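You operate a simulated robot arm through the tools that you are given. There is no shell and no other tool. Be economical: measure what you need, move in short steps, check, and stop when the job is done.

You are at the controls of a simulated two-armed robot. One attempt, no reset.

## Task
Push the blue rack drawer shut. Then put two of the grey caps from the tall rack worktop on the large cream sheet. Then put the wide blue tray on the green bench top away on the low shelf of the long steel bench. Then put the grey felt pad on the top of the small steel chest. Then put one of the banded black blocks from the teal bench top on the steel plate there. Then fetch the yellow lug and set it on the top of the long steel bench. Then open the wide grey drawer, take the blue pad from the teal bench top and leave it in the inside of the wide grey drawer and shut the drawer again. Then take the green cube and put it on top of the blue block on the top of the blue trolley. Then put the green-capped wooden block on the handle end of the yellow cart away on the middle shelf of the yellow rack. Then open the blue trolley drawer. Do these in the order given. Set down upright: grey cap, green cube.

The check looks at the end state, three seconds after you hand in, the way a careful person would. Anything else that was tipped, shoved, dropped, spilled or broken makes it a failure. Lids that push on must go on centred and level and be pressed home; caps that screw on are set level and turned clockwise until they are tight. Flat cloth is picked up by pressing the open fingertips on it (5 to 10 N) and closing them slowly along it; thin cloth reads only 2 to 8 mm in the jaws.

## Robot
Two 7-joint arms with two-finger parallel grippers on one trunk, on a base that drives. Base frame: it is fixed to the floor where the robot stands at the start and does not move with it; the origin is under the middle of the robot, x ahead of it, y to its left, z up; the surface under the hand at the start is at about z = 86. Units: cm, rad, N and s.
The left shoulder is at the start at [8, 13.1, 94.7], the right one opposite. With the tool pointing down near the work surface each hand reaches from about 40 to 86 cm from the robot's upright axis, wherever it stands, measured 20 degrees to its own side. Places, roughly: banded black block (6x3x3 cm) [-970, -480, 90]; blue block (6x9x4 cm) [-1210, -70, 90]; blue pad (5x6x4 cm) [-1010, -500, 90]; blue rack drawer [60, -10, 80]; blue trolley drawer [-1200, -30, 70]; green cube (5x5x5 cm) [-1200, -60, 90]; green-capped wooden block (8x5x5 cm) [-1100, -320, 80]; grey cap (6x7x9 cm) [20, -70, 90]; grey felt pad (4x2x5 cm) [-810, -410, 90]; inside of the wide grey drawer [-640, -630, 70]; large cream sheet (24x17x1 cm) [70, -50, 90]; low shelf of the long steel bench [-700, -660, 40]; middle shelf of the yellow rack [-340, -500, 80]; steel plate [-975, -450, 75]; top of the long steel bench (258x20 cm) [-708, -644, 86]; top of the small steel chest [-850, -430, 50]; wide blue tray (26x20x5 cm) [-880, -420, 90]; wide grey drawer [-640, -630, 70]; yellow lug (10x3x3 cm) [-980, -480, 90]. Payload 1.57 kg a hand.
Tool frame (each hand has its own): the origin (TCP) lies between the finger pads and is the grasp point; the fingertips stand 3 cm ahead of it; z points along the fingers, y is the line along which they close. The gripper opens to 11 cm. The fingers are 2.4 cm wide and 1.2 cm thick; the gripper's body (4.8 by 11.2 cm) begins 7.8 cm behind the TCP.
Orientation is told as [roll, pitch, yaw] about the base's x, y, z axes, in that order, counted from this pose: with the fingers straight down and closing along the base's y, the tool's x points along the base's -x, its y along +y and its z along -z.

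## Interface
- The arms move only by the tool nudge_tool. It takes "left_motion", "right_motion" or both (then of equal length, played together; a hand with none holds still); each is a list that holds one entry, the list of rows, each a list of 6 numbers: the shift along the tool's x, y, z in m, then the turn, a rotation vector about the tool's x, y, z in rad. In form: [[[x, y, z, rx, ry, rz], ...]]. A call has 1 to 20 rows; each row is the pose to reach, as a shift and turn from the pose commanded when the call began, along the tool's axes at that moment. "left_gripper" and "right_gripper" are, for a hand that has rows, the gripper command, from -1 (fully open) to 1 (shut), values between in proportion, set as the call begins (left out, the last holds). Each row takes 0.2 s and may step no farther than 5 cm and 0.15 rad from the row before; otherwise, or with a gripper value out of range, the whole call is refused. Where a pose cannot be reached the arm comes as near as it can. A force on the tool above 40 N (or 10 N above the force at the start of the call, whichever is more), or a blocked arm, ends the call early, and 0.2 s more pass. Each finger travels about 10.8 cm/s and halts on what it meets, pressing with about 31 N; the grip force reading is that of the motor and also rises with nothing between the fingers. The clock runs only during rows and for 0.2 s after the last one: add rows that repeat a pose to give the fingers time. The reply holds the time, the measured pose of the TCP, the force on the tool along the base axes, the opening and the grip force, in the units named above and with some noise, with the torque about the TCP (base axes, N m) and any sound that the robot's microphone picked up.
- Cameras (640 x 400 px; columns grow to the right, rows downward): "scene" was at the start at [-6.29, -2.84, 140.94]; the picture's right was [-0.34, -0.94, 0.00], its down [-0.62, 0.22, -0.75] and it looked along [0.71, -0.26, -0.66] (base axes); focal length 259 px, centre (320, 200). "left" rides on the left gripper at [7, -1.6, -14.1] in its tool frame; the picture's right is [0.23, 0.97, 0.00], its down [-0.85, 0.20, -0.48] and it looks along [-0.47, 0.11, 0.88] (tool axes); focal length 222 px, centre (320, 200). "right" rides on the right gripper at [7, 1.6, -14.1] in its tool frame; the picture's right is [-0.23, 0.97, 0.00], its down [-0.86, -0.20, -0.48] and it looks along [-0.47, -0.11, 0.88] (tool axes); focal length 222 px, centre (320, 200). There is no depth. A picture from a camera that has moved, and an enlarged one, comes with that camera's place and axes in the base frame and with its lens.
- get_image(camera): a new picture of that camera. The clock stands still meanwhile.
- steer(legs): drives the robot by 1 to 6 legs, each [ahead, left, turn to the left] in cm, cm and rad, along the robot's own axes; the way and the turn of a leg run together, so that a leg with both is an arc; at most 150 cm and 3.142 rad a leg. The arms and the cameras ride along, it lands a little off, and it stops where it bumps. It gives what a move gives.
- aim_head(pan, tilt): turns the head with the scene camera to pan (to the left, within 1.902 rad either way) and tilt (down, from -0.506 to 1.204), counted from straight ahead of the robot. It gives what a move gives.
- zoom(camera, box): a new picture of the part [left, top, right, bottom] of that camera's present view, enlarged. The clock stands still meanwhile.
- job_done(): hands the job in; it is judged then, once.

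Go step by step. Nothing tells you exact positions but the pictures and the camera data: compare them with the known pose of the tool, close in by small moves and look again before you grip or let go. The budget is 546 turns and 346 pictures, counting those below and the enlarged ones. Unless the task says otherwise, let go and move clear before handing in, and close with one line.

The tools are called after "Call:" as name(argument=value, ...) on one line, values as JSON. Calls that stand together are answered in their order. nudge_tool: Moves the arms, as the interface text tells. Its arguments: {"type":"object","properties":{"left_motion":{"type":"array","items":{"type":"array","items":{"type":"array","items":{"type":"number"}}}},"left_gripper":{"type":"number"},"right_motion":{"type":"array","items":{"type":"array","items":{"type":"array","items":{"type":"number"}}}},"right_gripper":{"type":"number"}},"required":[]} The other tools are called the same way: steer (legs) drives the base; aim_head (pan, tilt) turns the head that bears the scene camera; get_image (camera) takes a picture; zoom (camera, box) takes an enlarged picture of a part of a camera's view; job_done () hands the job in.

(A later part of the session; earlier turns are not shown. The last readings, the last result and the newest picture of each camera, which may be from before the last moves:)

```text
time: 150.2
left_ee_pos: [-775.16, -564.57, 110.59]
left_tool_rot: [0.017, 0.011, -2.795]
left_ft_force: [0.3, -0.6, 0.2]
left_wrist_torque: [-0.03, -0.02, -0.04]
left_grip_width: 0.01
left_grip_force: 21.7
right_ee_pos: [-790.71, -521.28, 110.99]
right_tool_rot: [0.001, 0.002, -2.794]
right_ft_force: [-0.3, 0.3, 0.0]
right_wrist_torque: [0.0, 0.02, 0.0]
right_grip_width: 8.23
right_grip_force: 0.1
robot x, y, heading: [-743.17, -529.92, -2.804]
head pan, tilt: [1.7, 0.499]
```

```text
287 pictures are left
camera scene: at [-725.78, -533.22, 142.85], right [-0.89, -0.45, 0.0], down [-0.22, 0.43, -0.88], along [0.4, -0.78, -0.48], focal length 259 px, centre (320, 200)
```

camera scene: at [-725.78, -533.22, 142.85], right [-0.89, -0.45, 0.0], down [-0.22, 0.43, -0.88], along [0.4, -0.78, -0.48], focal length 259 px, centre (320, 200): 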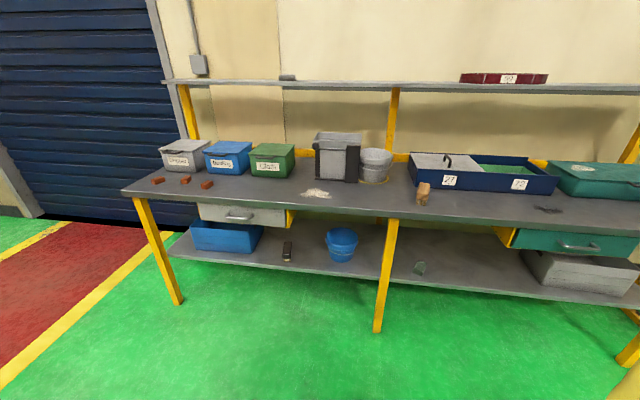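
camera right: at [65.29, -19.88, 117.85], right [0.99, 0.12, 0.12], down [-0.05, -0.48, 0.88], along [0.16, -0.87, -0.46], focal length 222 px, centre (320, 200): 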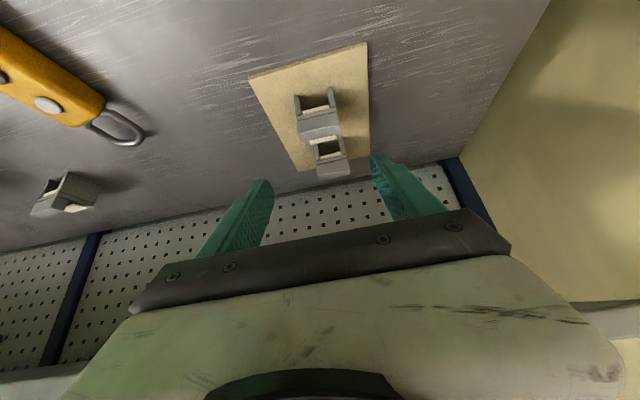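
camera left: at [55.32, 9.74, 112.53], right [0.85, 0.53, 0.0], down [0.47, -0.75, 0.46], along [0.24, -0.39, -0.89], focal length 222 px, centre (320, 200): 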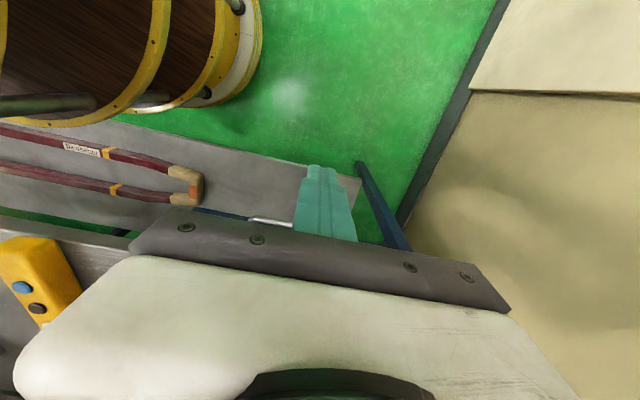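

I can see the bench contents: the blue tray lies behind a red fixture at about (-877, -419), the small steel chest is on the green bench's lower shelf, and the wide grey drawer is in the long steel bench. I'll move opposite the tray and face the green bench.

Call:
steer(legs=[[88, -5, 0], [0, 0, -1.54]])

Call:
aim_head(pan=0, tilt=0.6)

Call:
get_image(camera="scene")

```text
time: 158.5
left_ee_pos: [-860.79, -521.08, 110.66]
left_tool_rot: [0.015, 0.01, 1.922]
left_ft_force: [0.2, -0.3, -0.3]
left_wrist_torque: [-0.03, 0.0, 0.01]
left_grip_width: 0.0
left_grip_force: 21.1
right_ee_pos: [-817.71, -505.33, 110.93]
right_tool_rot: [0.002, 0.004, 1.926]
right_ft_force: [-0.1, 0.0, 0.0]
right_wrist_torque: [0.01, 0.03, 0.0]
right_grip_width: 8.26
right_grip_force: 0.1
robot x, y, heading: [-825.81, -553.17, 1.921]
head pan, tilt: [1.7, 0.499]
```

```text
time: 160.2
left_ee_pos: [-860.84, -521.2, 110.62]
left_tool_rot: [0.016, 0.012, 1.924]
left_ft_force: [0.5, 0.7, -0.2]
left_wrist_torque: [-0.02, 0.01, 0.0]
left_grip_width: 0.0
left_grip_force: 21.3
right_ee_pos: [-817.63, -505.41, 111.02]
right_tool_rot: [0.002, 0.005, 1.927]
right_ft_force: [0.6, -0.5, 1.0]
right_wrist_torque: [-0.02, 0.03, 0.01]
right_grip_width: 8.25
right_grip_force: 0.1
robot x, y, heading: [-826.1, -553.08, 1.914]
head pan, tilt: [0.0, 0.6]
```

```text
286 pictures are left
camera scene: at [-824.38, -558.11, 141.94], right [0.94, 0.34, 0.0], down [0.19, -0.53, -0.83], along [-0.28, 0.78, -0.56], focal length 259 px, centre (320, 200)
```

scene: 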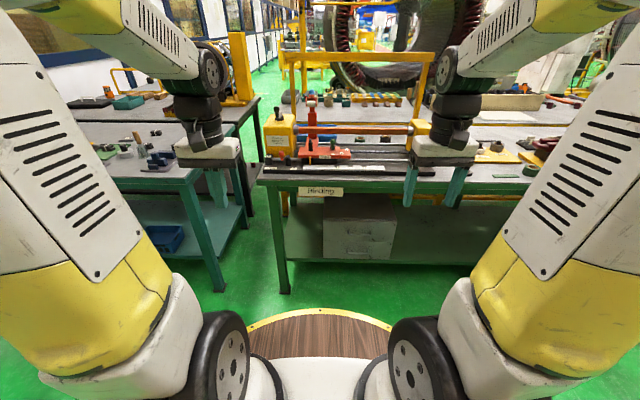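

There is a gap between the teal bench (left) and the green bench (right). Zooming for the tray.

Call:
zoom(camera="scene", box=[220, 30, 480, 200])

```text
2.35 times, centred on (350, 115) of scene
camera zoom: at [-824.38, -558.11, 141.94], right [0.94, 0.34, 0.0], down [0.19, -0.53, -0.83], along [-0.28, 0.78, -0.56], focal length 610 px, centre (249, 400)
```

zoom: 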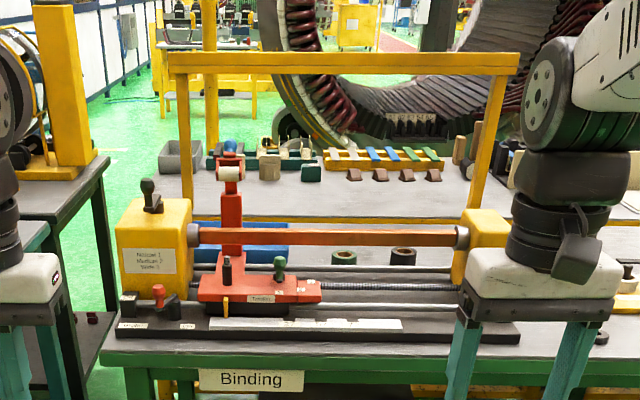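

The tray sits just behind the winding fixture, centre about (-876, -419), and I'm centred on it. I'll raise both hands clear of the fixture and drive in to about 45 cm from the bench edge.

Call:
nudge_tool(left_motion=[[[0, 0, -0.04, 0, 0, 0], [0, 0, -0.08, 0, 0, 0], [0, 0, -0.12, 0, 0, 0], [0, 0, -0.16, 0, 0, 0]]], right_motion=[[[0, 0, -0.04, 0, 0, 0], [0, 0, -0.08, 0, 0, 0], [0, 0, -0.12, 0, 0, 0], [0, 0, -0.16, 0, 0, 0]]])

Call:
steer(legs=[[48, 0, 0]])

Call:
get_image(camera="scene")

Call:
get_image(camera="left")

Call:
get_image(camera="right")

```text
time: 161.2
left_ee_pos: [-860.44, -520.86, 126.6]
left_tool_rot: [0.014, 0.009, 1.924]
left_ft_force: [0.5, 0.2, -0.1]
left_wrist_torque: [0.0, -0.02, 0.01]
left_grip_width: 0.01
left_grip_force: 21.8
right_ee_pos: [-817.63, -505.31, 127.18]
right_tool_rot: [0.001, 0.002, 1.927]
right_ft_force: [0.0, 0.1, -0.1]
right_wrist_torque: [0.02, 0.03, 0.0]
right_grip_width: 8.24
right_grip_force: 0.0
robot x, y, heading: [-825.92, -553.21, 1.921]
head pan, tilt: [0.0, 0.6]
```

```text
time: 164.1
left_ee_pos: [-876.62, -475.46, 126.56]
left_tool_rot: [0.017, 0.01, 1.922]
left_ft_force: [-0.1, 0.7, 0.1]
left_wrist_torque: [-0.02, 0.0, 0.02]
left_grip_width: 0.01
left_grip_force: 21.3
right_ee_pos: [-833.77, -460.07, 127.17]
right_tool_rot: [0.002, 0.004, 1.92]
right_ft_force: [-0.8, 0.0, -0.5]
right_wrist_torque: [-0.02, -0.03, 0.0]
right_grip_width: 8.25
right_grip_force: 0.0
robot x, y, heading: [-842.23, -508.09, 1.916]
head pan, tilt: [0.0, 0.6]
```

```text
284 pictures are left
camera scene: at [-840.68, -512.72, 141.94], right [0.94, 0.34, 0.0], down [0.19, -0.53, -0.83], along [-0.28, 0.78, -0.56], focal length 259 px, centre (320, 200)
```

scene: 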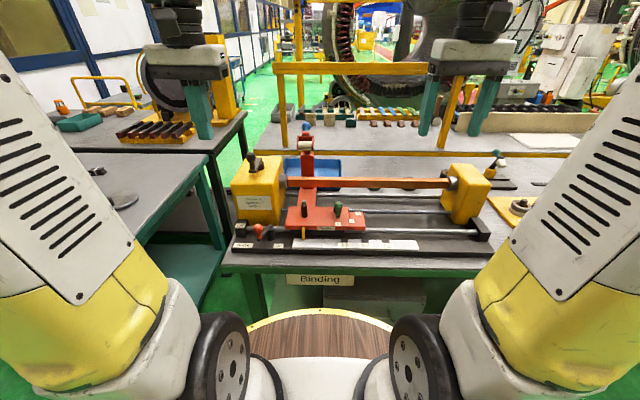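

```text
283 pictures are left
camera left: at [-872.6, -481.07, 140.65], right [-0.84, -0.55, 0.02], down [-0.47, 0.74, 0.47], along [-0.27, 0.39, -0.88], focal length 222 px, centre (320, 200)
```

left: 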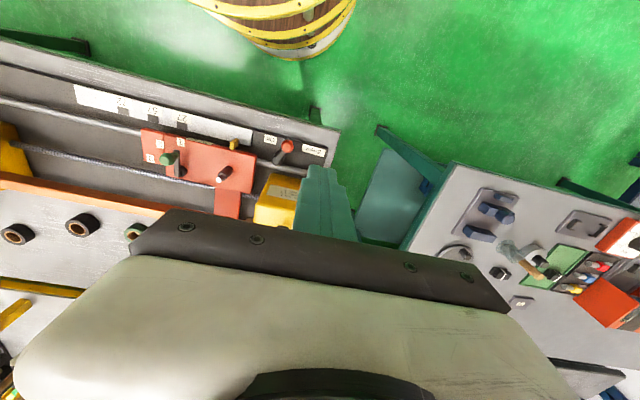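

```text
282 pictures are left
camera right: at [-832.86, -467.09, 141.46], right [-0.99, -0.12, 0.0], down [-0.1, 0.87, 0.48], along [-0.06, 0.47, -0.88], focal length 222 px, centre (320, 200)
```

right: 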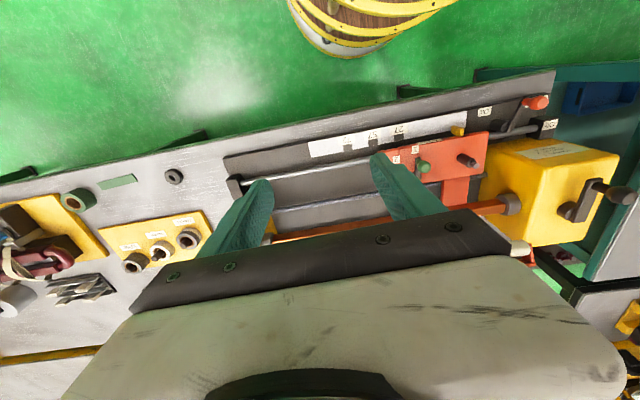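

Closer view of the tray and the fixture.

Call:
zoom(camera="scene", box=[220, 100, 420, 230])

```text
3.08 times, centred on (320, 165) of scene
camera zoom: at [-840.68, -512.72, 141.94], right [0.94, 0.34, 0.0], down [0.19, -0.53, -0.83], along [-0.28, 0.78, -0.56], focal length 798 px, centre (320, 308)
```

zoom: 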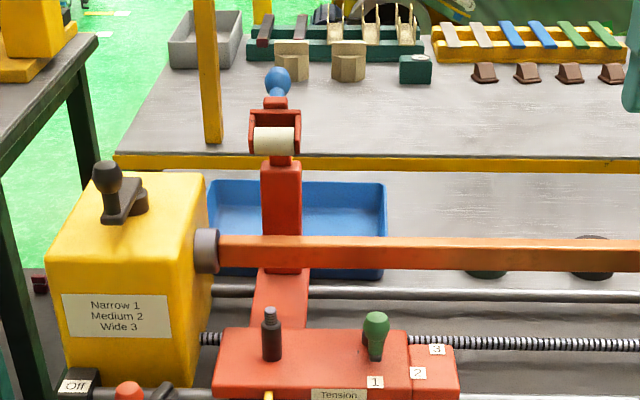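

Tray corners worked out: right end wall centre about (-865, -416.6), left end wall centre about (-890, -424.7), rim z 91. I'll lift it by both end walls with both hands leaning back. First drive in a little and tilt the hands.

Call:
steer(legs=[[5, 0, 0]])

Call:
nudge_tool(left_motion=[[[0, 0, 0, 0, -0.12, 0], [0, 0, 0, 0, -0.24, 0], [0, 0, 0, 0, -0.36, 0], [0, 0, 0, 0, -0.48, 0], [0, 0, 0, 0, -0.6, 0], [0, 0, 0, 0, -0.6, 0]]], right_motion=[[[0, 0, 0, 0, -0.12, 0], [0, 0, 0, 0, -0.24, 0], [0, 0, 0, 0, -0.36, 0], [0, 0, 0, 0, -0.48, 0], [0, 0, 0, 0, -0.6, 0], [0, 0, 0, 0, -0.6, 0]]], left_gripper=0, right_gripper=0)

```text
time: 165.0
left_ee_pos: [-878.29, -470.62, 126.45]
left_tool_rot: [0.016, 0.01, 1.919]
left_ft_force: [-0.6, -0.1, -0.5]
left_wrist_torque: [0.01, 0.01, 0.03]
left_grip_width: 0.0
left_grip_force: 21.3
right_ee_pos: [-835.38, -455.22, 127.14]
right_tool_rot: [0.002, 0.003, 1.921]
right_ft_force: [-0.8, -0.4, -1.2]
right_wrist_torque: [0.01, 0.01, -0.01]
right_grip_width: 8.25
right_grip_force: 0.1
robot x, y, heading: [-843.77, -503.59, 1.916]
head pan, tilt: [0.0, 0.6]
```

```text
time: 166.4
left_ee_pos: [-878.27, -470.67, 126.53]
left_tool_rot: [0.019, -0.59, 1.909]
left_ft_force: [0.1, 0.4, 0.0]
left_wrist_torque: [0.0, -0.01, -0.01]
left_grip_width: 5.52
left_grip_force: 0.1
right_ee_pos: [-835.46, -455.26, 127.18]
right_tool_rot: [0.001, -0.597, 1.922]
right_ft_force: [-0.5, 0.6, -0.1]
right_wrist_torque: [0.02, 0.01, 0.02]
right_grip_width: 5.52
right_grip_force: 0.1
robot x, y, heading: [-843.64, -503.05, 1.913]
head pan, tilt: [0.0, 0.6]
```

Hands tilted. Moving both above the end walls at z 118.

Call:
nudge_tool(left_motion=[[[-0.0312, -0.004, 0.0306, 0, 0, 0], [-0.0624, -0.008, 0.0613, 0, 0, 0], [-0.0935, -0.012, 0.0919, 0, 0, 0], [-0.1247, -0.016, 0.1225, 0, 0, 0], [-0.1559, -0.02, 0.1532, 0, 0, 0], [-0.1871, -0.024, 0.1838, 0, 0, 0], [-0.2183, -0.028, 0.2145, 0, 0, 0], [-0.2495, -0.032, 0.2451, 0, 0, 0], [-0.2806, -0.036, 0.2757, 0, 0, 0], [-0.3118, -0.04, 0.3064, 0, 0, 0], [-0.343, -0.0445, 0.337, 0, 0, 0]]], right_motion=[[[-0.0302, 0.0133, 0.0308, 0, 0, 0], [-0.0604, 0.0265, 0.0615, 0, 0, 0], [-0.0905, 0.0398, 0.0923, 0, 0, 0], [-0.1207, 0.0531, 0.1231, 0, 0, 0], [-0.1509, 0.0664, 0.1539, 0, 0, 0], [-0.1811, 0.0796, 0.1846, 0, 0, 0], [-0.2113, 0.0929, 0.2154, 0, 0, 0], [-0.2415, 0.1062, 0.2462, 0, 0, 0], [-0.2716, 0.1195, 0.277, 0, 0, 0], [-0.3018, 0.1327, 0.3077, 0, 0, 0], [-0.332, 0.146, 0.3385, 0, 0, 0]]])

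Call:
get_image(camera="left")

Call:
get_image(camera="right")

Call:
get_image(camera="scene")

```text
time: 168.8
left_ee_pos: [-890.43, -424.83, 117.51]
left_tool_rot: [0.018, -0.589, 1.908]
left_ft_force: [0.5, -0.5, 0.4]
left_wrist_torque: [0.02, 0.01, 0.0]
left_grip_width: 5.49
left_grip_force: 0.0
right_ee_pos: [-865.22, -416.46, 118.06]
right_tool_rot: [0.002, -0.598, 1.919]
right_ft_force: [-0.1, -1.9, 1.2]
right_wrist_torque: [0.02, 0.05, -0.01]
right_grip_width: 5.5
right_grip_force: 0.1
robot x, y, heading: [-843.62, -502.74, 1.911]
head pan, tilt: [0.0, 0.6]
```

```text
280 pictures are left
camera left: at [-884.18, -436.98, 125.31], right [-0.85, -0.51, -0.11], down [-0.33, 0.36, 0.88], along [-0.41, 0.78, -0.47], focal length 222 px, centre (320, 200)
```

left: 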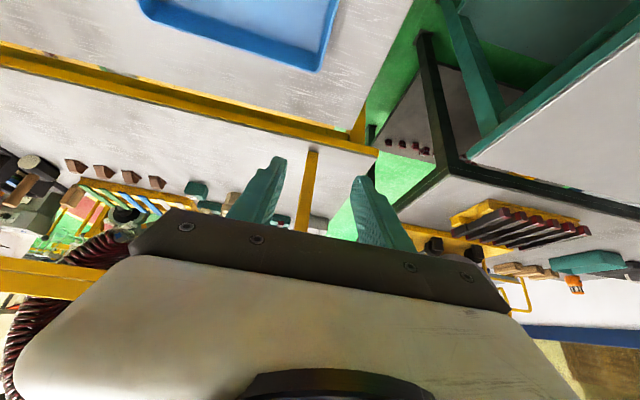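

```text
279 pictures are left
camera right: at [-861.98, -430.0, 125.97], right [-0.98, -0.16, 0.13], down [0.04, 0.48, 0.88], along [-0.2, 0.86, -0.46], focal length 222 px, centre (320, 200)
```

right: 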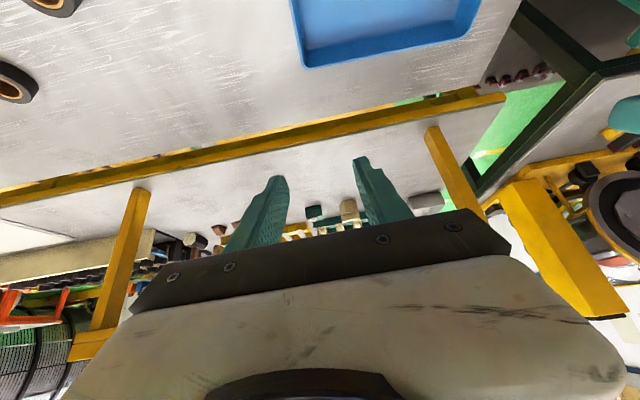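

```text
278 pictures are left
camera scene: at [-842.36, -508.0, 141.94], right [0.94, 0.34, 0.0], down [0.19, -0.53, -0.83], along [-0.28, 0.78, -0.56], focal length 259 px, centre (320, 200)
```

scene: 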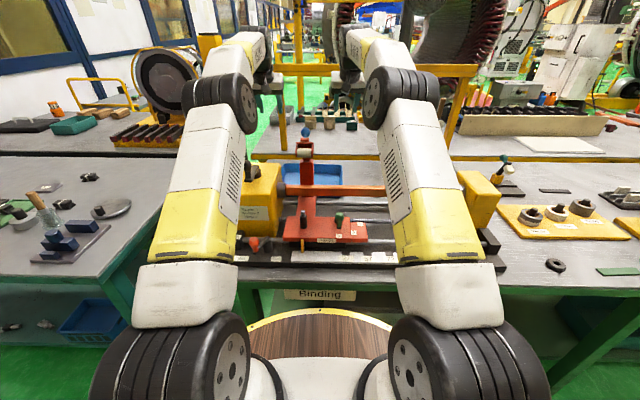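

Both hands hover over the end walls. I'll lower to z 102 and check the arms clear the fixture.

Call:
nudge_tool(left_motion=[[[0.025, -0.003, 0.03, 0, 0, 0], [0.05, -0.006, 0.06, 0, 0, 0], [0.075, -0.009, 0.09, 0, 0, 0], [0.098, -0.011, 0.121, 0, 0, 0]]], right_motion=[[[0.025, 0.001, 0.03, 0, 0, 0], [0.05, 0.001, 0.06, 0, 0, 0], [0.075, 0.002, 0.09, 0, 0, 0], [0.102, 0.002, 0.124, 0, 0, 0]]])

Call:
get_image(camera="left")

Call:
get_image(camera="right")

Call:
get_image(camera="scene")

```text
time: 169.8
left_ee_pos: [-889.11, -425.62, 101.94]
left_tool_rot: [0.02, -0.589, 1.91]
left_ft_force: [-0.4, 0.0, 0.7]
left_wrist_torque: [0.03, 0.02, 0.01]
left_grip_width: 5.48
left_grip_force: 0.0
right_ee_pos: [-864.94, -417.94, 101.65]
right_tool_rot: [0.003, -0.598, 1.917]
right_ft_force: [0.4, -0.7, 0.8]
right_wrist_torque: [0.0, 0.02, 0.01]
right_grip_width: 5.51
right_grip_force: 0.0
robot x, y, heading: [-844.02, -503.24, 1.915]
head pan, tilt: [0.0, 0.6]
```

```text
277 pictures are left
camera left: at [-882.95, -437.8, 109.75], right [-0.85, -0.51, -0.11], down [-0.33, 0.35, 0.88], along [-0.41, 0.78, -0.47], focal length 222 px, centre (320, 200)
```

left: 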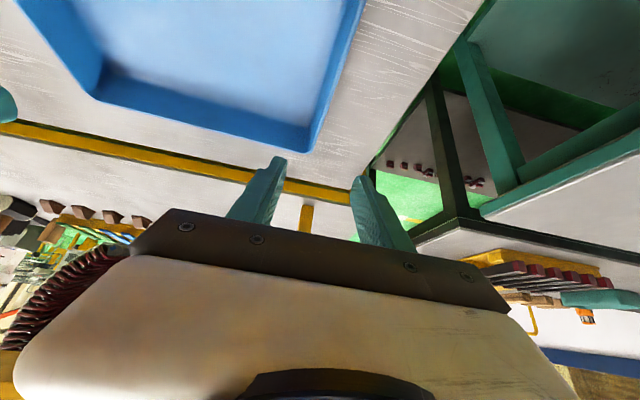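

```text
276 pictures are left
camera right: at [-861.81, -431.39, 109.49], right [-0.98, -0.16, 0.13], down [0.04, 0.48, 0.88], along [-0.2, 0.86, -0.46], focal length 222 px, centre (320, 200)
```

right: 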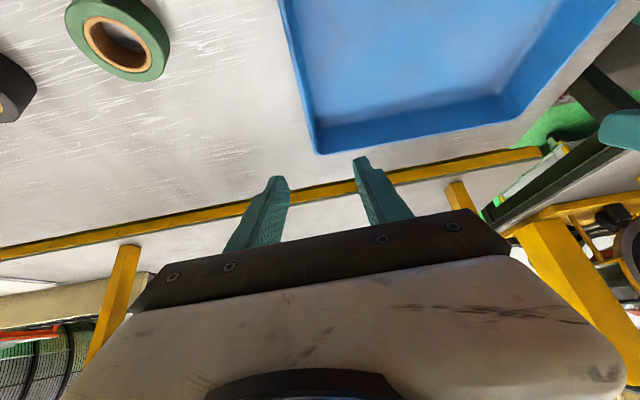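

```text
275 pictures are left
camera scene: at [-842.39, -507.94, 141.94], right [0.94, 0.34, 0.0], down [0.19, -0.53, -0.83], along [-0.28, 0.78, -0.56], focal length 259 px, centre (320, 200)
```

scene: 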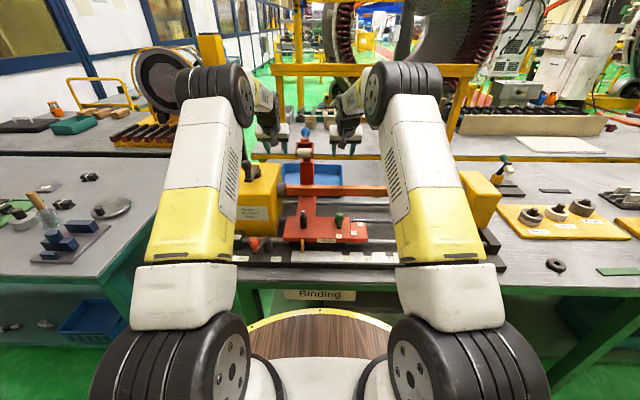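

Views agree. I'll lower the fingers over the walls, slightly towards the tray middle.

Call:
nudge_tool(left_motion=[[[0.03, -0.001, 0.03, 0, 0, 0], [0.06, -0.002, 0.057, 0, 0, 0], [0.0865, -0.0031, 0.081, 0, 0, 0], [0.0865, -0.0031, 0.081, 0, 0, 0]]], right_motion=[[[0.03, 0, 0.03, 0, 0, 0], [0.06, 0.001, 0.057, 0, 0, 0], [0.085, 0.001, 0.08, 0, 0, 0], [0.085, 0.001, 0.08, 0, 0, 0]]])

Call:
get_image(camera="left")

Call:
get_image(camera="right")

```text
time: 170.3
left_ee_pos: [-888.93, -426.32, 97.46]
left_tool_rot: [0.018, -0.603, 1.912]
left_ft_force: [0.1, 1.3, 0.9]
left_wrist_torque: [-0.06, -0.03, 0.0]
left_grip_width: 5.51
left_grip_force: 0.0
right_ee_pos: [-864.58, -418.97, 96.28]
right_tool_rot: [0.001, -0.596, 1.919]
right_ft_force: [0.5, 0.2, 0.0]
right_wrist_torque: [0.02, -0.01, -0.02]
right_grip_width: 5.51
right_grip_force: 0.1
robot x, y, heading: [-843.79, -503.35, 1.912]
head pan, tilt: [0.0, 0.6]
stopped in row 2 (left hand): the force on the tool passed its limit at 50 N (the readings are from after the stop); the commanded pose is now the measured one
```

```text
274 pictures are left
camera left: at [-882.62, -438.62, 105.1], right [-0.85, -0.51, -0.12], down [-0.32, 0.34, 0.88], along [-0.41, 0.79, -0.46], focal length 222 px, centre (320, 200)
```

left: 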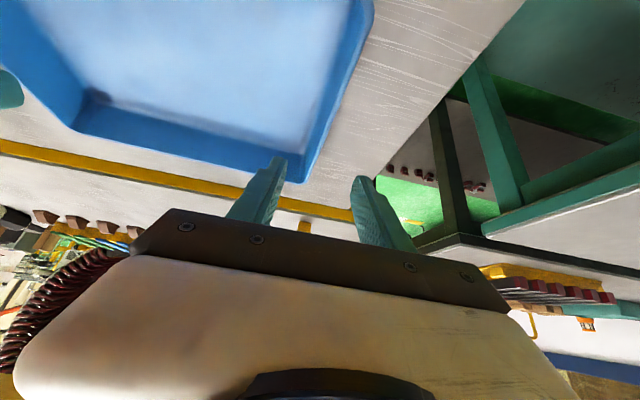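

```text
273 pictures are left
camera right: at [-861.54, -432.51, 104.12], right [-0.98, -0.16, 0.13], down [0.04, 0.48, 0.88], along [-0.2, 0.86, -0.46], focal length 222 px, centre (320, 200)
```

right: 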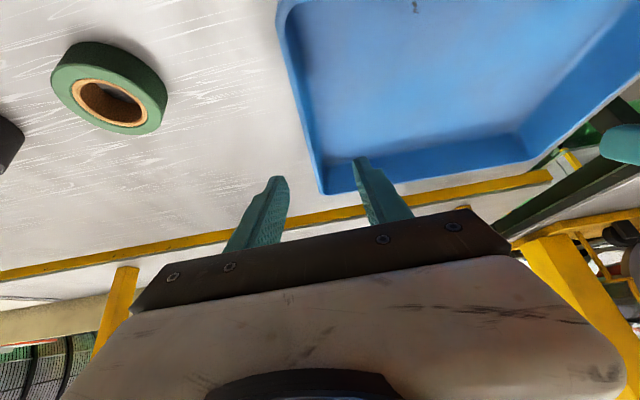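

The left hand touched something at z 97.5. Let me look at where it meets the fixture.

Call:
zoom(camera="scene", box=[180, 60, 400, 220])

```text
2.50 times, centred on (290, 140) of scene
camera zoom: at [-842.4, -507.89, 141.94], right [0.94, 0.34, 0.0], down [0.19, -0.53, -0.82], along [-0.28, 0.78, -0.57], focal length 649 px, centre (395, 350)
```

zoom: 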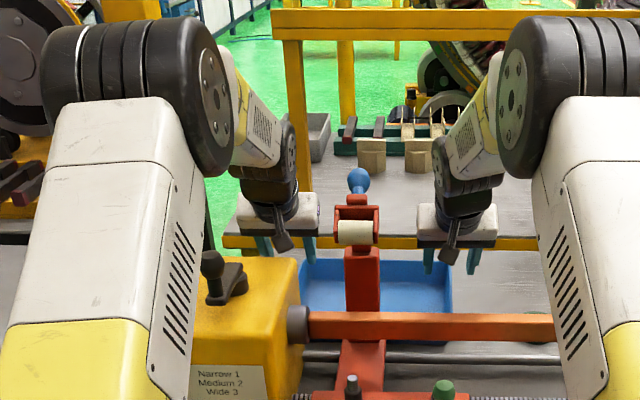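

The left hand's camera stalk met the fixture's yellow block. I'll raise, reduce the tilt to about 0.15, move in 4 cm, and try again.

Call:
nudge_tool(left_motion=[[[-0.0282, 0, -0.0413, 0, 0, 0], [-0.05, 0, -0.07, 0, 0.1, 0], [-0.05, 0, -0.07, 0, 0.22, 0], [-0.05, 0, -0.07, 0, 0.34, 0], [-0.05, 0, -0.07, 0, 0.45, 0], [-0.05, 0, -0.07, 0, 0.45, 0]]], right_motion=[[[-0.0282, 0, -0.0413, 0, 0, 0], [-0.05, 0, -0.07, 0, 0.1, 0], [-0.05, 0, -0.07, 0, 0.22, 0], [-0.05, 0, -0.07, 0, 0.34, 0], [-0.05, 0, -0.07, 0, 0.45, 0], [-0.05, 0, -0.07, 0, 0.45, 0]]])

Call:
steer(legs=[[4, 0, 0]])

Call:
get_image(camera="left")

Call:
get_image(camera="right")

```text
time: 171.8
left_ee_pos: [-887.49, -429.62, 105.26]
left_tool_rot: [0.015, -0.183, 1.92]
left_ft_force: [0.5, -0.9, 0.8]
left_wrist_torque: [0.03, 0.02, -0.01]
left_grip_width: 5.5
left_grip_force: 0.1
left hand out of reach, approached as far as the arm can: row 4, 5, 6
right_ee_pos: [-864.04, -421.91, 104.28]
right_tool_rot: [0.002, -0.148, 1.919]
right_ft_force: [0.5, 0.3, -0.5]
right_wrist_torque: [0.03, 0.01, 0.01]
right_grip_width: 5.52
right_grip_force: 0.0
right hand out of reach, approached as far as the arm can: row 4, 5, 6
robot x, y, heading: [-843.68, -503.17, 1.912]
head pan, tilt: [0.0, 0.6]
```

```text
time: 172.6
left_ee_pos: [-888.58, -425.59, 105.22]
left_tool_rot: [0.016, -0.179, 1.919]
left_ft_force: [-0.1, -0.3, -0.5]
left_wrist_torque: [0.03, -0.03, 0.0]
left_grip_width: 5.48
left_grip_force: 0.1
right_ee_pos: [-865.23, -418.15, 104.07]
right_tool_rot: [0.002, -0.148, 1.921]
right_ft_force: [0.6, 0.4, -0.2]
right_wrist_torque: [0.02, 0.01, -0.02]
right_grip_width: 5.51
right_grip_force: 0.0
robot x, y, heading: [-844.92, -499.31, 1.914]
head pan, tilt: [0.0, 0.6]
```

```text
271 pictures are left
camera left: at [-883.76, -433.77, 117.84], right [-0.84, -0.54, -0.03], down [-0.44, 0.64, 0.63], along [-0.33, 0.54, -0.78], focal length 222 px, centre (320, 200)
```

left: 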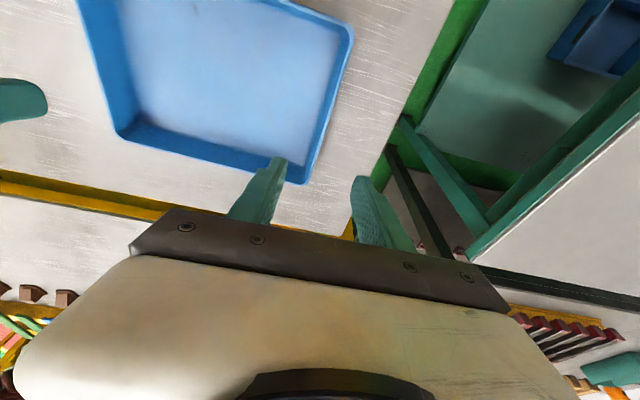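

```text
270 pictures are left
camera right: at [-863.7, -427.16, 117.22], right [-0.99, -0.12, 0.03], down [-0.08, 0.8, 0.6], along [-0.1, 0.59, -0.8], focal length 222 px, centre (320, 200)
```

right: 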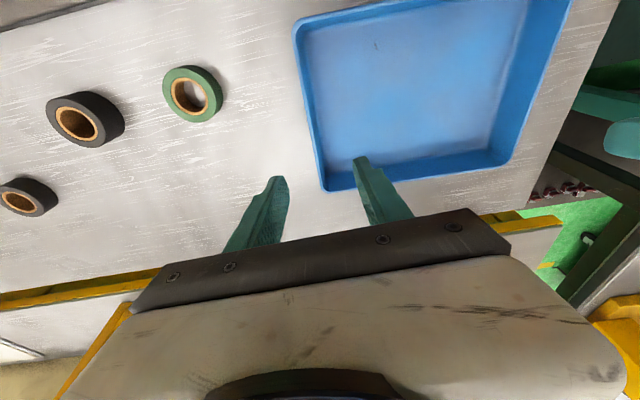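

Now the tray is in clear view and both fingers straddle the walls. Lowering with a small yaw trim.

Call:
nudge_tool(left_motion=[[[0.0072, 0, 0.0393, 0, 0, 0.04], [0.0143, 0, 0.0787, 0, 0, 0.08], [0.0215, 0, 0.118, 0, 0, 0.08], [0.0267, 0, 0.1466, 0, 0, 0.08], [0.0267, 0, 0.1466, 0, 0, 0.08]]], right_motion=[[[0.0054, 0, 0.0366, 0, 0, 0.04], [0.0109, 0, 0.0733, 0, 0, 0.08], [0.0163, 0, 0.11, 0, 0, 0.08], [0.0203, 0, 0.1365, 0, 0, 0.08], [0.0203, 0, 0.1365, 0, 0, 0.08]]])

Call:
get_image(camera="left")

Call:
get_image(camera="right")

```text
time: 173.8
left_ee_pos: [-888.9, -425.76, 90.12]
left_tool_rot: [0.031, -0.178, 1.838]
left_ft_force: [-0.1, 0.2, 0.2]
left_wrist_torque: [-0.01, 0.01, -0.03]
left_grip_width: 5.51
left_grip_force: 0.1
right_ee_pos: [-865.21, -417.83, 90.35]
right_tool_rot: [0.015, -0.147, 1.839]
right_ft_force: [0.7, 0.7, 0.1]
right_wrist_torque: [-0.01, -0.01, 0.03]
right_grip_width: 5.5
right_grip_force: 0.1
robot x, y, heading: [-845.0, -499.33, 1.908]
head pan, tilt: [0.0, 0.6]
```

```text
269 pictures are left
camera left: at [-884.54, -434.2, 102.72], right [-0.88, -0.48, -0.01], down [-0.38, 0.68, 0.63], along [-0.29, 0.56, -0.78], focal length 222 px, centre (320, 200)
```

left: 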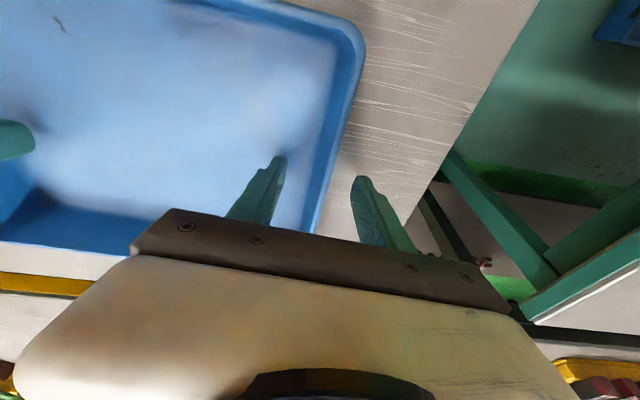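

```text
268 pictures are left
camera right: at [-864.21, -426.89, 103.42], right [-1.0, -0.04, 0.05], down [-0.01, 0.8, 0.6], along [-0.06, 0.59, -0.8], focal length 222 px, centre (320, 200)
```

right: 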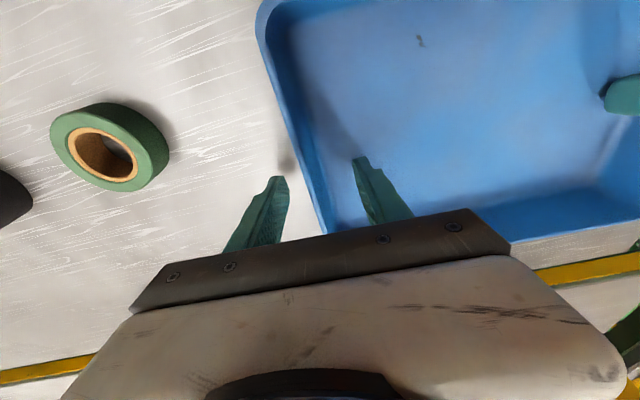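

Both walls are between the fingers. Closing both hands.

Call:
nudge_tool(left_motion=[[[0, 0, 0, 0, 0, 0], [0, 0, 0, 0, 0, 0], [0, 0, 0, 0, 0, 0], [0, 0, 0, 0, 0, 0]]], right_motion=[[[0, 0, 0, 0, 0, 0], [0, 0, 0, 0, 0, 0], [0, 0, 0, 0, 0, 0], [0, 0, 0, 0, 0, 0]]], left_gripper=1, right_gripper=1)

Call:
get_image(camera="right")

```text
time: 174.8
left_ee_pos: [-888.96, -425.73, 90.12]
left_tool_rot: [0.032, -0.178, 1.838]
left_ft_force: [-8.4, 1.2, 0.0]
left_wrist_torque: [0.31, -0.96, 0.49]
left_grip_width: 0.87
left_grip_force: 27.3
right_ee_pos: [-865.2, -417.76, 90.32]
right_tool_rot: [0.012, -0.146, 1.839]
right_ft_force: [9.1, 0.0, 0.6]
right_wrist_torque: [-0.21, 0.84, 0.48]
right_grip_width: 0.71
right_grip_force: 26.6
robot x, y, heading: [-845.34, -499.21, 1.91]
head pan, tilt: [0.0, 0.6]
```

```text
267 pictures are left
camera right: at [-864.15, -426.86, 103.43], right [-1.0, -0.04, 0.04], down [-0.01, 0.8, 0.6], along [-0.06, 0.59, -0.8], focal length 222 px, centre (320, 200)
```

right: 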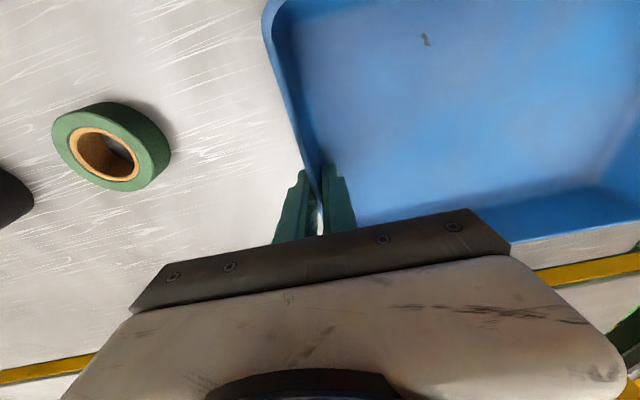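

Both walls are gripped. Lifting 3 cm first as a test.

Call:
nudge_tool(left_motion=[[[-0.0027, 0.0005, -0.0148, 0, 0, 0], [-0.0053, 0.0009, -0.0295, 0, 0, 0], [-0.0053, 0.0009, -0.0295, 0, 0, 0]]], right_motion=[[[-0.0022, 0.0002, -0.0148, 0, 0, 0], [-0.0044, 0.0004, -0.0297, 0, 0, 0], [-0.0044, 0.0004, -0.0297, 0, 0, 0]]])

Call:
get_image(camera="right")

```text
time: 175.6
left_ee_pos: [-888.92, -425.84, 93.25]
left_tool_rot: [0.032, -0.178, 1.839]
left_ft_force: [-19.1, -2.5, -0.5]
left_wrist_torque: [0.24, -0.84, 0.53]
left_grip_width: 0.82
left_grip_force: 27.1
right_ee_pos: [-865.03, -417.89, 93.11]
right_tool_rot: [0.011, -0.146, 1.838]
right_ft_force: [17.8, 2.6, -2.2]
right_wrist_torque: [-0.23, 0.76, 0.18]
right_grip_width: 0.76
right_grip_force: 26.4
robot x, y, heading: [-845.14, -499.2, 1.912]
head pan, tilt: [0.0, 0.6]
```

```text
266 pictures are left
camera right: at [-864.11, -427.01, 106.31], right [-1.0, -0.04, 0.04], down [-0.01, 0.8, 0.6], along [-0.06, 0.59, -0.8], focal length 222 px, centre (320, 200)
```

right: 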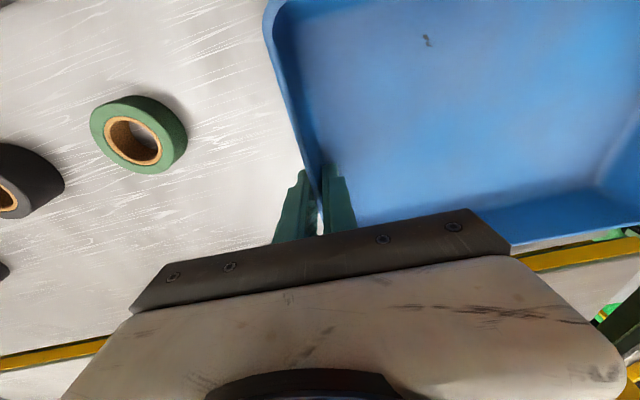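

The tray is up and level, with the hands squeezing it slightly; I'll relax that by 1.5 mm each while lifting on.

Call:
nudge_tool(left_motion=[[[-0.0053, 0.0024, -0.0295, 0, 0, 0], [-0.0106, 0.0034, -0.059, 0, 0, 0], [-0.0159, 0.0043, -0.0886, 0, 0, 0], [-0.0212, 0.0052, -0.1181, 0, 0, 0], [-0.0167, 0.0062, -0.1494, 0, 0, 0], [-0.0122, 0.0071, -0.1807, 0, 0, 0]]], right_motion=[[[-0.0044, -0.0011, -0.0297, 0, 0, 0], [-0.0088, -0.0008, -0.0593, 0, 0, 0], [-0.0131, -0.0004, -0.089, 0, 0, 0], [-0.0175, -0.0001, -0.1187, 0, 0, 0], [-0.012, 0.0003, -0.1498, 0, 0, 0], [-0.0065, 0.0007, -0.1809, 0, 0, 0]]])

Call:
get_image(camera="scene")

```text
time: 177.0
left_ee_pos: [-888.5, -427.79, 111.27]
left_tool_rot: [0.028, -0.176, 1.838]
left_ft_force: [-12.9, -7.6, -1.4]
left_wrist_torque: [-0.09, -1.01, -0.45]
left_grip_width: 0.84
left_grip_force: 26.9
right_ee_pos: [-864.37, -420.37, 111.18]
right_tool_rot: [0.015, -0.145, 1.838]
right_ft_force: [13.6, 7.8, -3.1]
right_wrist_torque: [0.09, 0.85, -0.41]
right_grip_width: 0.71
right_grip_force: 26.5
right hand out of reach, approached as far as the arm can: row 4, 6
robot x, y, heading: [-845.25, -499.36, 1.91]
head pan, tilt: [0.0, 0.6]
```

```text
265 pictures are left
camera scene: at [-843.77, -504.08, 141.95], right [0.94, 0.33, 0.0], down [0.19, -0.53, -0.82], along [-0.28, 0.78, -0.57], focal length 259 px, centre (320, 200)
```

scene: 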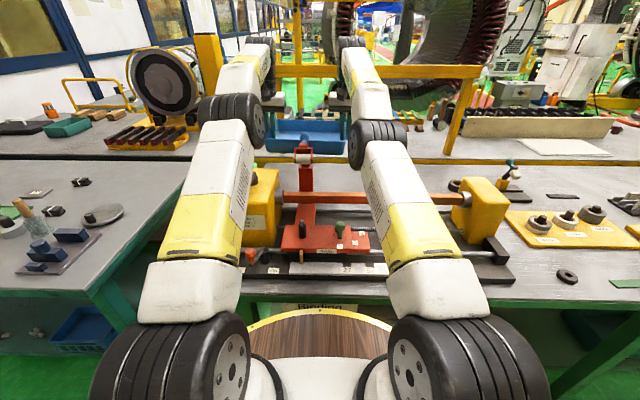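

Continuing up another 12 cm with 5 cm retraction.

Call:
nudge_tool(left_motion=[[[0.007, 0.001, -0.0317, 0, 0, 0], [0.0139, 0.002, -0.0635, 0, 0, 0], [0.0086, 0.003, -0.093, 0, 0, 0], [0.028, 0.0037, -0.127, 0, 0, 0]]], right_motion=[[[0.008, 0.0003, -0.0315, 0, 0, 0], [0.016, 0.0006, -0.063, 0, 0, 0], [0.0116, 0.001, -0.093, 0, 0, 0], [0.032, 0.0014, -0.126, 0, 0, 0]]])

Call:
get_image(camera="scene")

```text
time: 178.0
left_ee_pos: [-886.85, -433.14, 123.13]
left_tool_rot: [0.03, -0.178, 1.837]
left_ft_force: [-14.2, -5.8, -1.8]
left_wrist_torque: [0.86, -0.72, -0.31]
left_grip_width: 0.78
left_grip_force: 26.7
left hand out of reach, approached as far as the arm can: row 3, 4
right_ee_pos: [-862.87, -425.57, 122.89]
right_tool_rot: [0.012, -0.145, 1.838]
right_ft_force: [13.4, 5.9, -2.6]
right_wrist_torque: [-0.9, 0.62, -0.06]
right_grip_width: 0.77
right_grip_force: 26.8
right hand out of reach, approached as far as the arm can: row 3, 4
robot x, y, heading: [-844.77, -499.3, 1.916]
head pan, tilt: [0.0, 0.6]
```

```text
264 pictures are left
camera scene: at [-843.78, -504.07, 141.95], right [0.94, 0.33, 0.0], down [0.19, -0.53, -0.82], along [-0.28, 0.78, -0.57], focal length 259 px, centre (320, 200)
```

scene: 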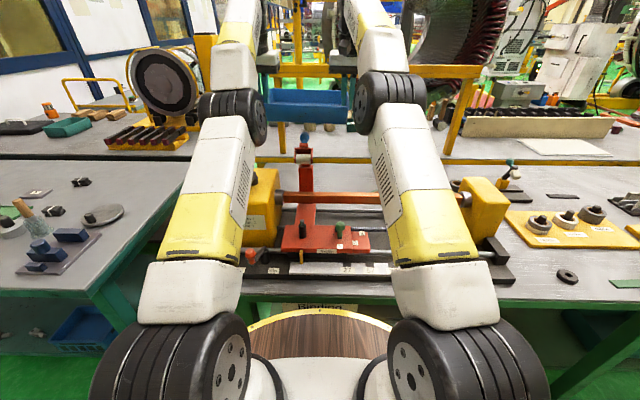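

The tray bottom is about level with the top of the red tower, so instead of raising further I'll sidestep right past the tower, then back out.

Call:
steer(legs=[[0, -32, 0]])

Call:
get_image(camera="scene")

```text
time: 180.2
left_ee_pos: [-856.49, -422.43, 123.14]
left_tool_rot: [0.033, -0.177, 1.833]
left_ft_force: [-17.4, -6.2, -1.4]
left_wrist_torque: [0.02, -0.93, -0.33]
left_grip_width: 0.77
left_grip_force: 26.9
right_ee_pos: [-832.44, -414.98, 122.98]
right_tool_rot: [0.012, -0.146, 1.832]
right_ft_force: [16.9, 7.0, -1.3]
right_wrist_torque: [0.05, 0.79, -0.14]
right_grip_width: 0.76
right_grip_force: 26.7
robot x, y, heading: [-815.45, -488.76, 1.91]
head pan, tilt: [0.0, 0.6]
```

```text
263 pictures are left
camera scene: at [-813.81, -493.58, 141.94], right [0.94, 0.33, 0.0], down [0.19, -0.53, -0.82], along [-0.27, 0.78, -0.57], focal length 259 px, centre (320, 200)
```

scene: 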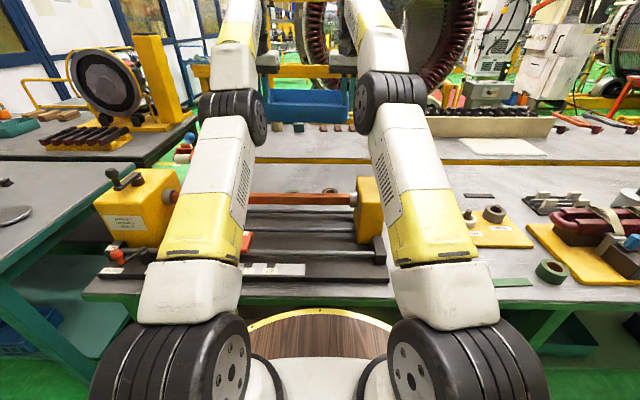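

Clear of the tower. Backing out, then retracting and lowering the tray.

Call:
steer(legs=[[-48, 0, 0]])

Call:
nudge_tool(left_motion=[[[0.034, 0, 0.0, 0, 0, 0], [0.068, 0, 0, 0, 0, 0], [0.102, 0.0, 0.0, 0, 0, 0], [0.136, 0.0, 0, 0, 0, 0], [0.17, 0, 0, 0, 0, 0]]], right_motion=[[[0.034, 0, -0.001, 0, 0, 0], [0.068, 0, -0.002, 0, 0, 0], [0.102, 0.0, -0.003, 0, 0, 0], [0.136, 0.0, -0.004, 0, 0, 0], [0.17, 0, -0.005, 0, 0, 0]]])

Call:
get_image(camera="scene")

```text
time: 183.0
left_ee_pos: [-840.16, -468.04, 123.14]
left_tool_rot: [0.034, -0.177, 1.823]
left_ft_force: [-2.1, -2.5, -1.6]
left_wrist_torque: [0.16, -1.03, -0.24]
left_grip_width: 0.81
left_grip_force: 26.4
right_ee_pos: [-815.98, -460.82, 122.95]
right_tool_rot: [0.014, -0.149, 1.824]
right_ft_force: [1.8, 1.7, -2.5]
right_wrist_torque: [-0.16, 0.98, -0.1]
right_grip_width: 0.76
right_grip_force: 26.5
robot x, y, heading: [-799.33, -534.71, 1.895]
head pan, tilt: [0.0, 0.6]
```

```text
time: 183.8
left_ee_pos: [-839.89, -469.42, 124.95]
left_tool_rot: [0.016, -0.165, 1.81]
left_ft_force: [0.2, -5.7, -2.3]
left_wrist_torque: [0.4, -1.0, -0.9]
left_grip_width: 1.28
left_grip_force: 29.4
left hand out of reach, approached as far as the arm can: row 1, 2, 3
right_ee_pos: [-814.73, -469.58, 122.28]
right_tool_rot: [0.029, -0.158, 1.829]
right_ft_force: [-0.3, 5.7, -0.5]
right_wrist_torque: [-0.64, 1.2, -0.56]
right_grip_width: 1.64
right_grip_force: 30.6
robot x, y, heading: [-799.64, -534.98, 1.899]
head pan, tilt: [0.0, 0.6]
stopped in row 3 (left hand): the force on the tool passed its limit at 45 N (the readings are from after the stop); the commanded pose is now the measured one
```

```text
262 pictures are left
camera scene: at [-798.0, -539.56, 141.95], right [0.95, 0.32, 0.0], down [0.18, -0.54, -0.82], along [-0.27, 0.78, -0.57], focal length 259 px, centre (320, 200)
```

scene: 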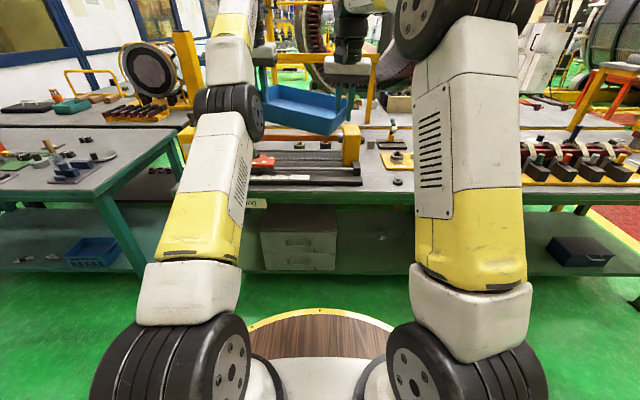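

The left arm lagged at a reach limit and the tray got twisted. I'll bring the right hand forward again to realign it.

Call:
nudge_tool(right_motion=[[[-0.015, -0.0017, -0.0026, 0, 0, 0], [-0.031, -0.0034, -0.0052, 0, 0, 0], [-0.046, -0.005, -0.0078, 0, 0, 0], [-0.062, -0.0068, -0.0104, 0, 0, 0], [-0.077, -0.0085, -0.013, 0, 0, 0], [-0.077, -0.0085, -0.013, 0, 0, 0]]])

Call:
get_image(camera="right")

Call:
get_image(camera="left")

Call:
get_image(camera="scene")

```text
time: 185.2
left_ee_pos: [-839.94, -469.45, 125.15]
left_tool_rot: [0.021, -0.169, 1.813]
left_ft_force: [-12.1, -1.8, -0.9]
left_wrist_torque: [1.08, -0.64, 0.59]
left_grip_width: 0.82
left_grip_force: 27.2
right_ee_pos: [-815.77, -462.24, 124.98]
right_tool_rot: [0.028, -0.157, 1.834]
right_ft_force: [12.3, 2.2, -2.0]
right_wrist_torque: [-1.06, 0.58, -0.13]
right_grip_width: 0.68
right_grip_force: 26.2
robot x, y, heading: [-799.3, -535.06, 1.898]
head pan, tilt: [0.0, 0.6]
```

```text
261 pictures are left
camera right: at [-814.62, -471.42, 138.0], right [-1.0, -0.04, 0.06], down [0.01, 0.8, 0.6], along [-0.07, 0.6, -0.8], focal length 222 px, centre (320, 200)
```

right: 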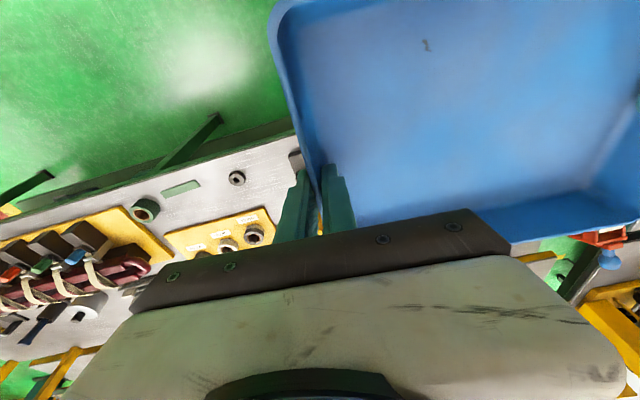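

```text
260 pictures are left
camera left: at [-835.97, -477.93, 137.7], right [-0.89, -0.45, -0.02], down [-0.37, 0.69, 0.62], along [-0.27, 0.56, -0.79], focal length 222 px, centre (320, 200)
```

left: 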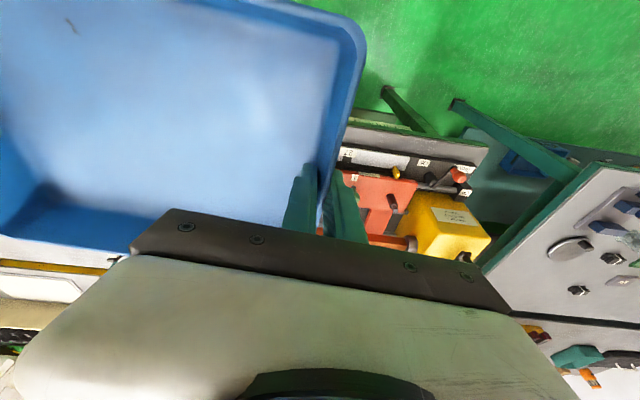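

```text
259 pictures are left
camera scene: at [-798.0, -539.6, 141.95], right [0.95, 0.32, 0.0], down [0.18, -0.54, -0.82], along [-0.27, 0.78, -0.57], focal length 259 px, centre (320, 200)
```

scene: 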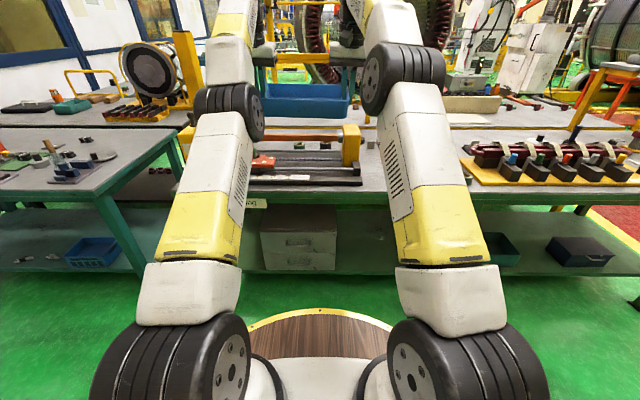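

The tray is realigned and well gripped. I'll back up 30 cm more, then lower slowly with both arms.

Call:
steer(legs=[[-28, 0, 0]])

Call:
nudge_tool(left_motion=[[[0.0034, 0, 0.0197, 0, 0, 0], [0.0068, 0, 0.0394, 0, 0, 0], [0.0102, 0.0, 0.0591, 0, 0, 0]]], right_motion=[[[0.0031, 0, 0.0197, 0, 0, 0], [0.0063, 0, 0.0395, 0, 0, 0], [0.0094, 0.0, 0.0593, 0, 0, 0]]])

```text
time: 187.1
left_ee_pos: [-831.32, -495.59, 124.94]
left_tool_rot: [0.017, -0.168, 1.816]
left_ft_force: [-8.5, -1.2, -0.1]
left_wrist_torque: [0.09, -0.94, 0.51]
left_grip_width: 0.83
left_grip_force: 27.2
right_ee_pos: [-807.11, -488.19, 124.95]
right_tool_rot: [0.029, -0.161, 1.834]
right_ft_force: [7.5, 0.7, -2.7]
right_wrist_torque: [-0.04, 0.88, -0.22]
right_grip_width: 0.66
right_grip_force: 26.8
robot x, y, heading: [-790.73, -560.52, 1.904]
head pan, tilt: [0.0, 0.6]
```

```text
time: 187.9
left_ee_pos: [-832.28, -493.19, 120.39]
left_tool_rot: [0.018, -0.163, 1.817]
left_ft_force: [6.8, -5.3, -2.2]
left_wrist_torque: [-0.51, -1.09, -0.85]
left_grip_width: 0.77
left_grip_force: 26.7
left hand out of reach, approached as far as the arm can: row 1, 2, 3
right_ee_pos: [-807.51, -488.22, 119.07]
right_tool_rot: [0.029, -0.161, 1.836]
right_ft_force: [-7.2, 4.6, -0.4]
right_wrist_torque: [0.47, 1.27, -0.6]
right_grip_width: 1.03
right_grip_force: 28.2
robot x, y, heading: [-790.51, -560.89, 1.899]
head pan, tilt: [0.0, 0.6]
```

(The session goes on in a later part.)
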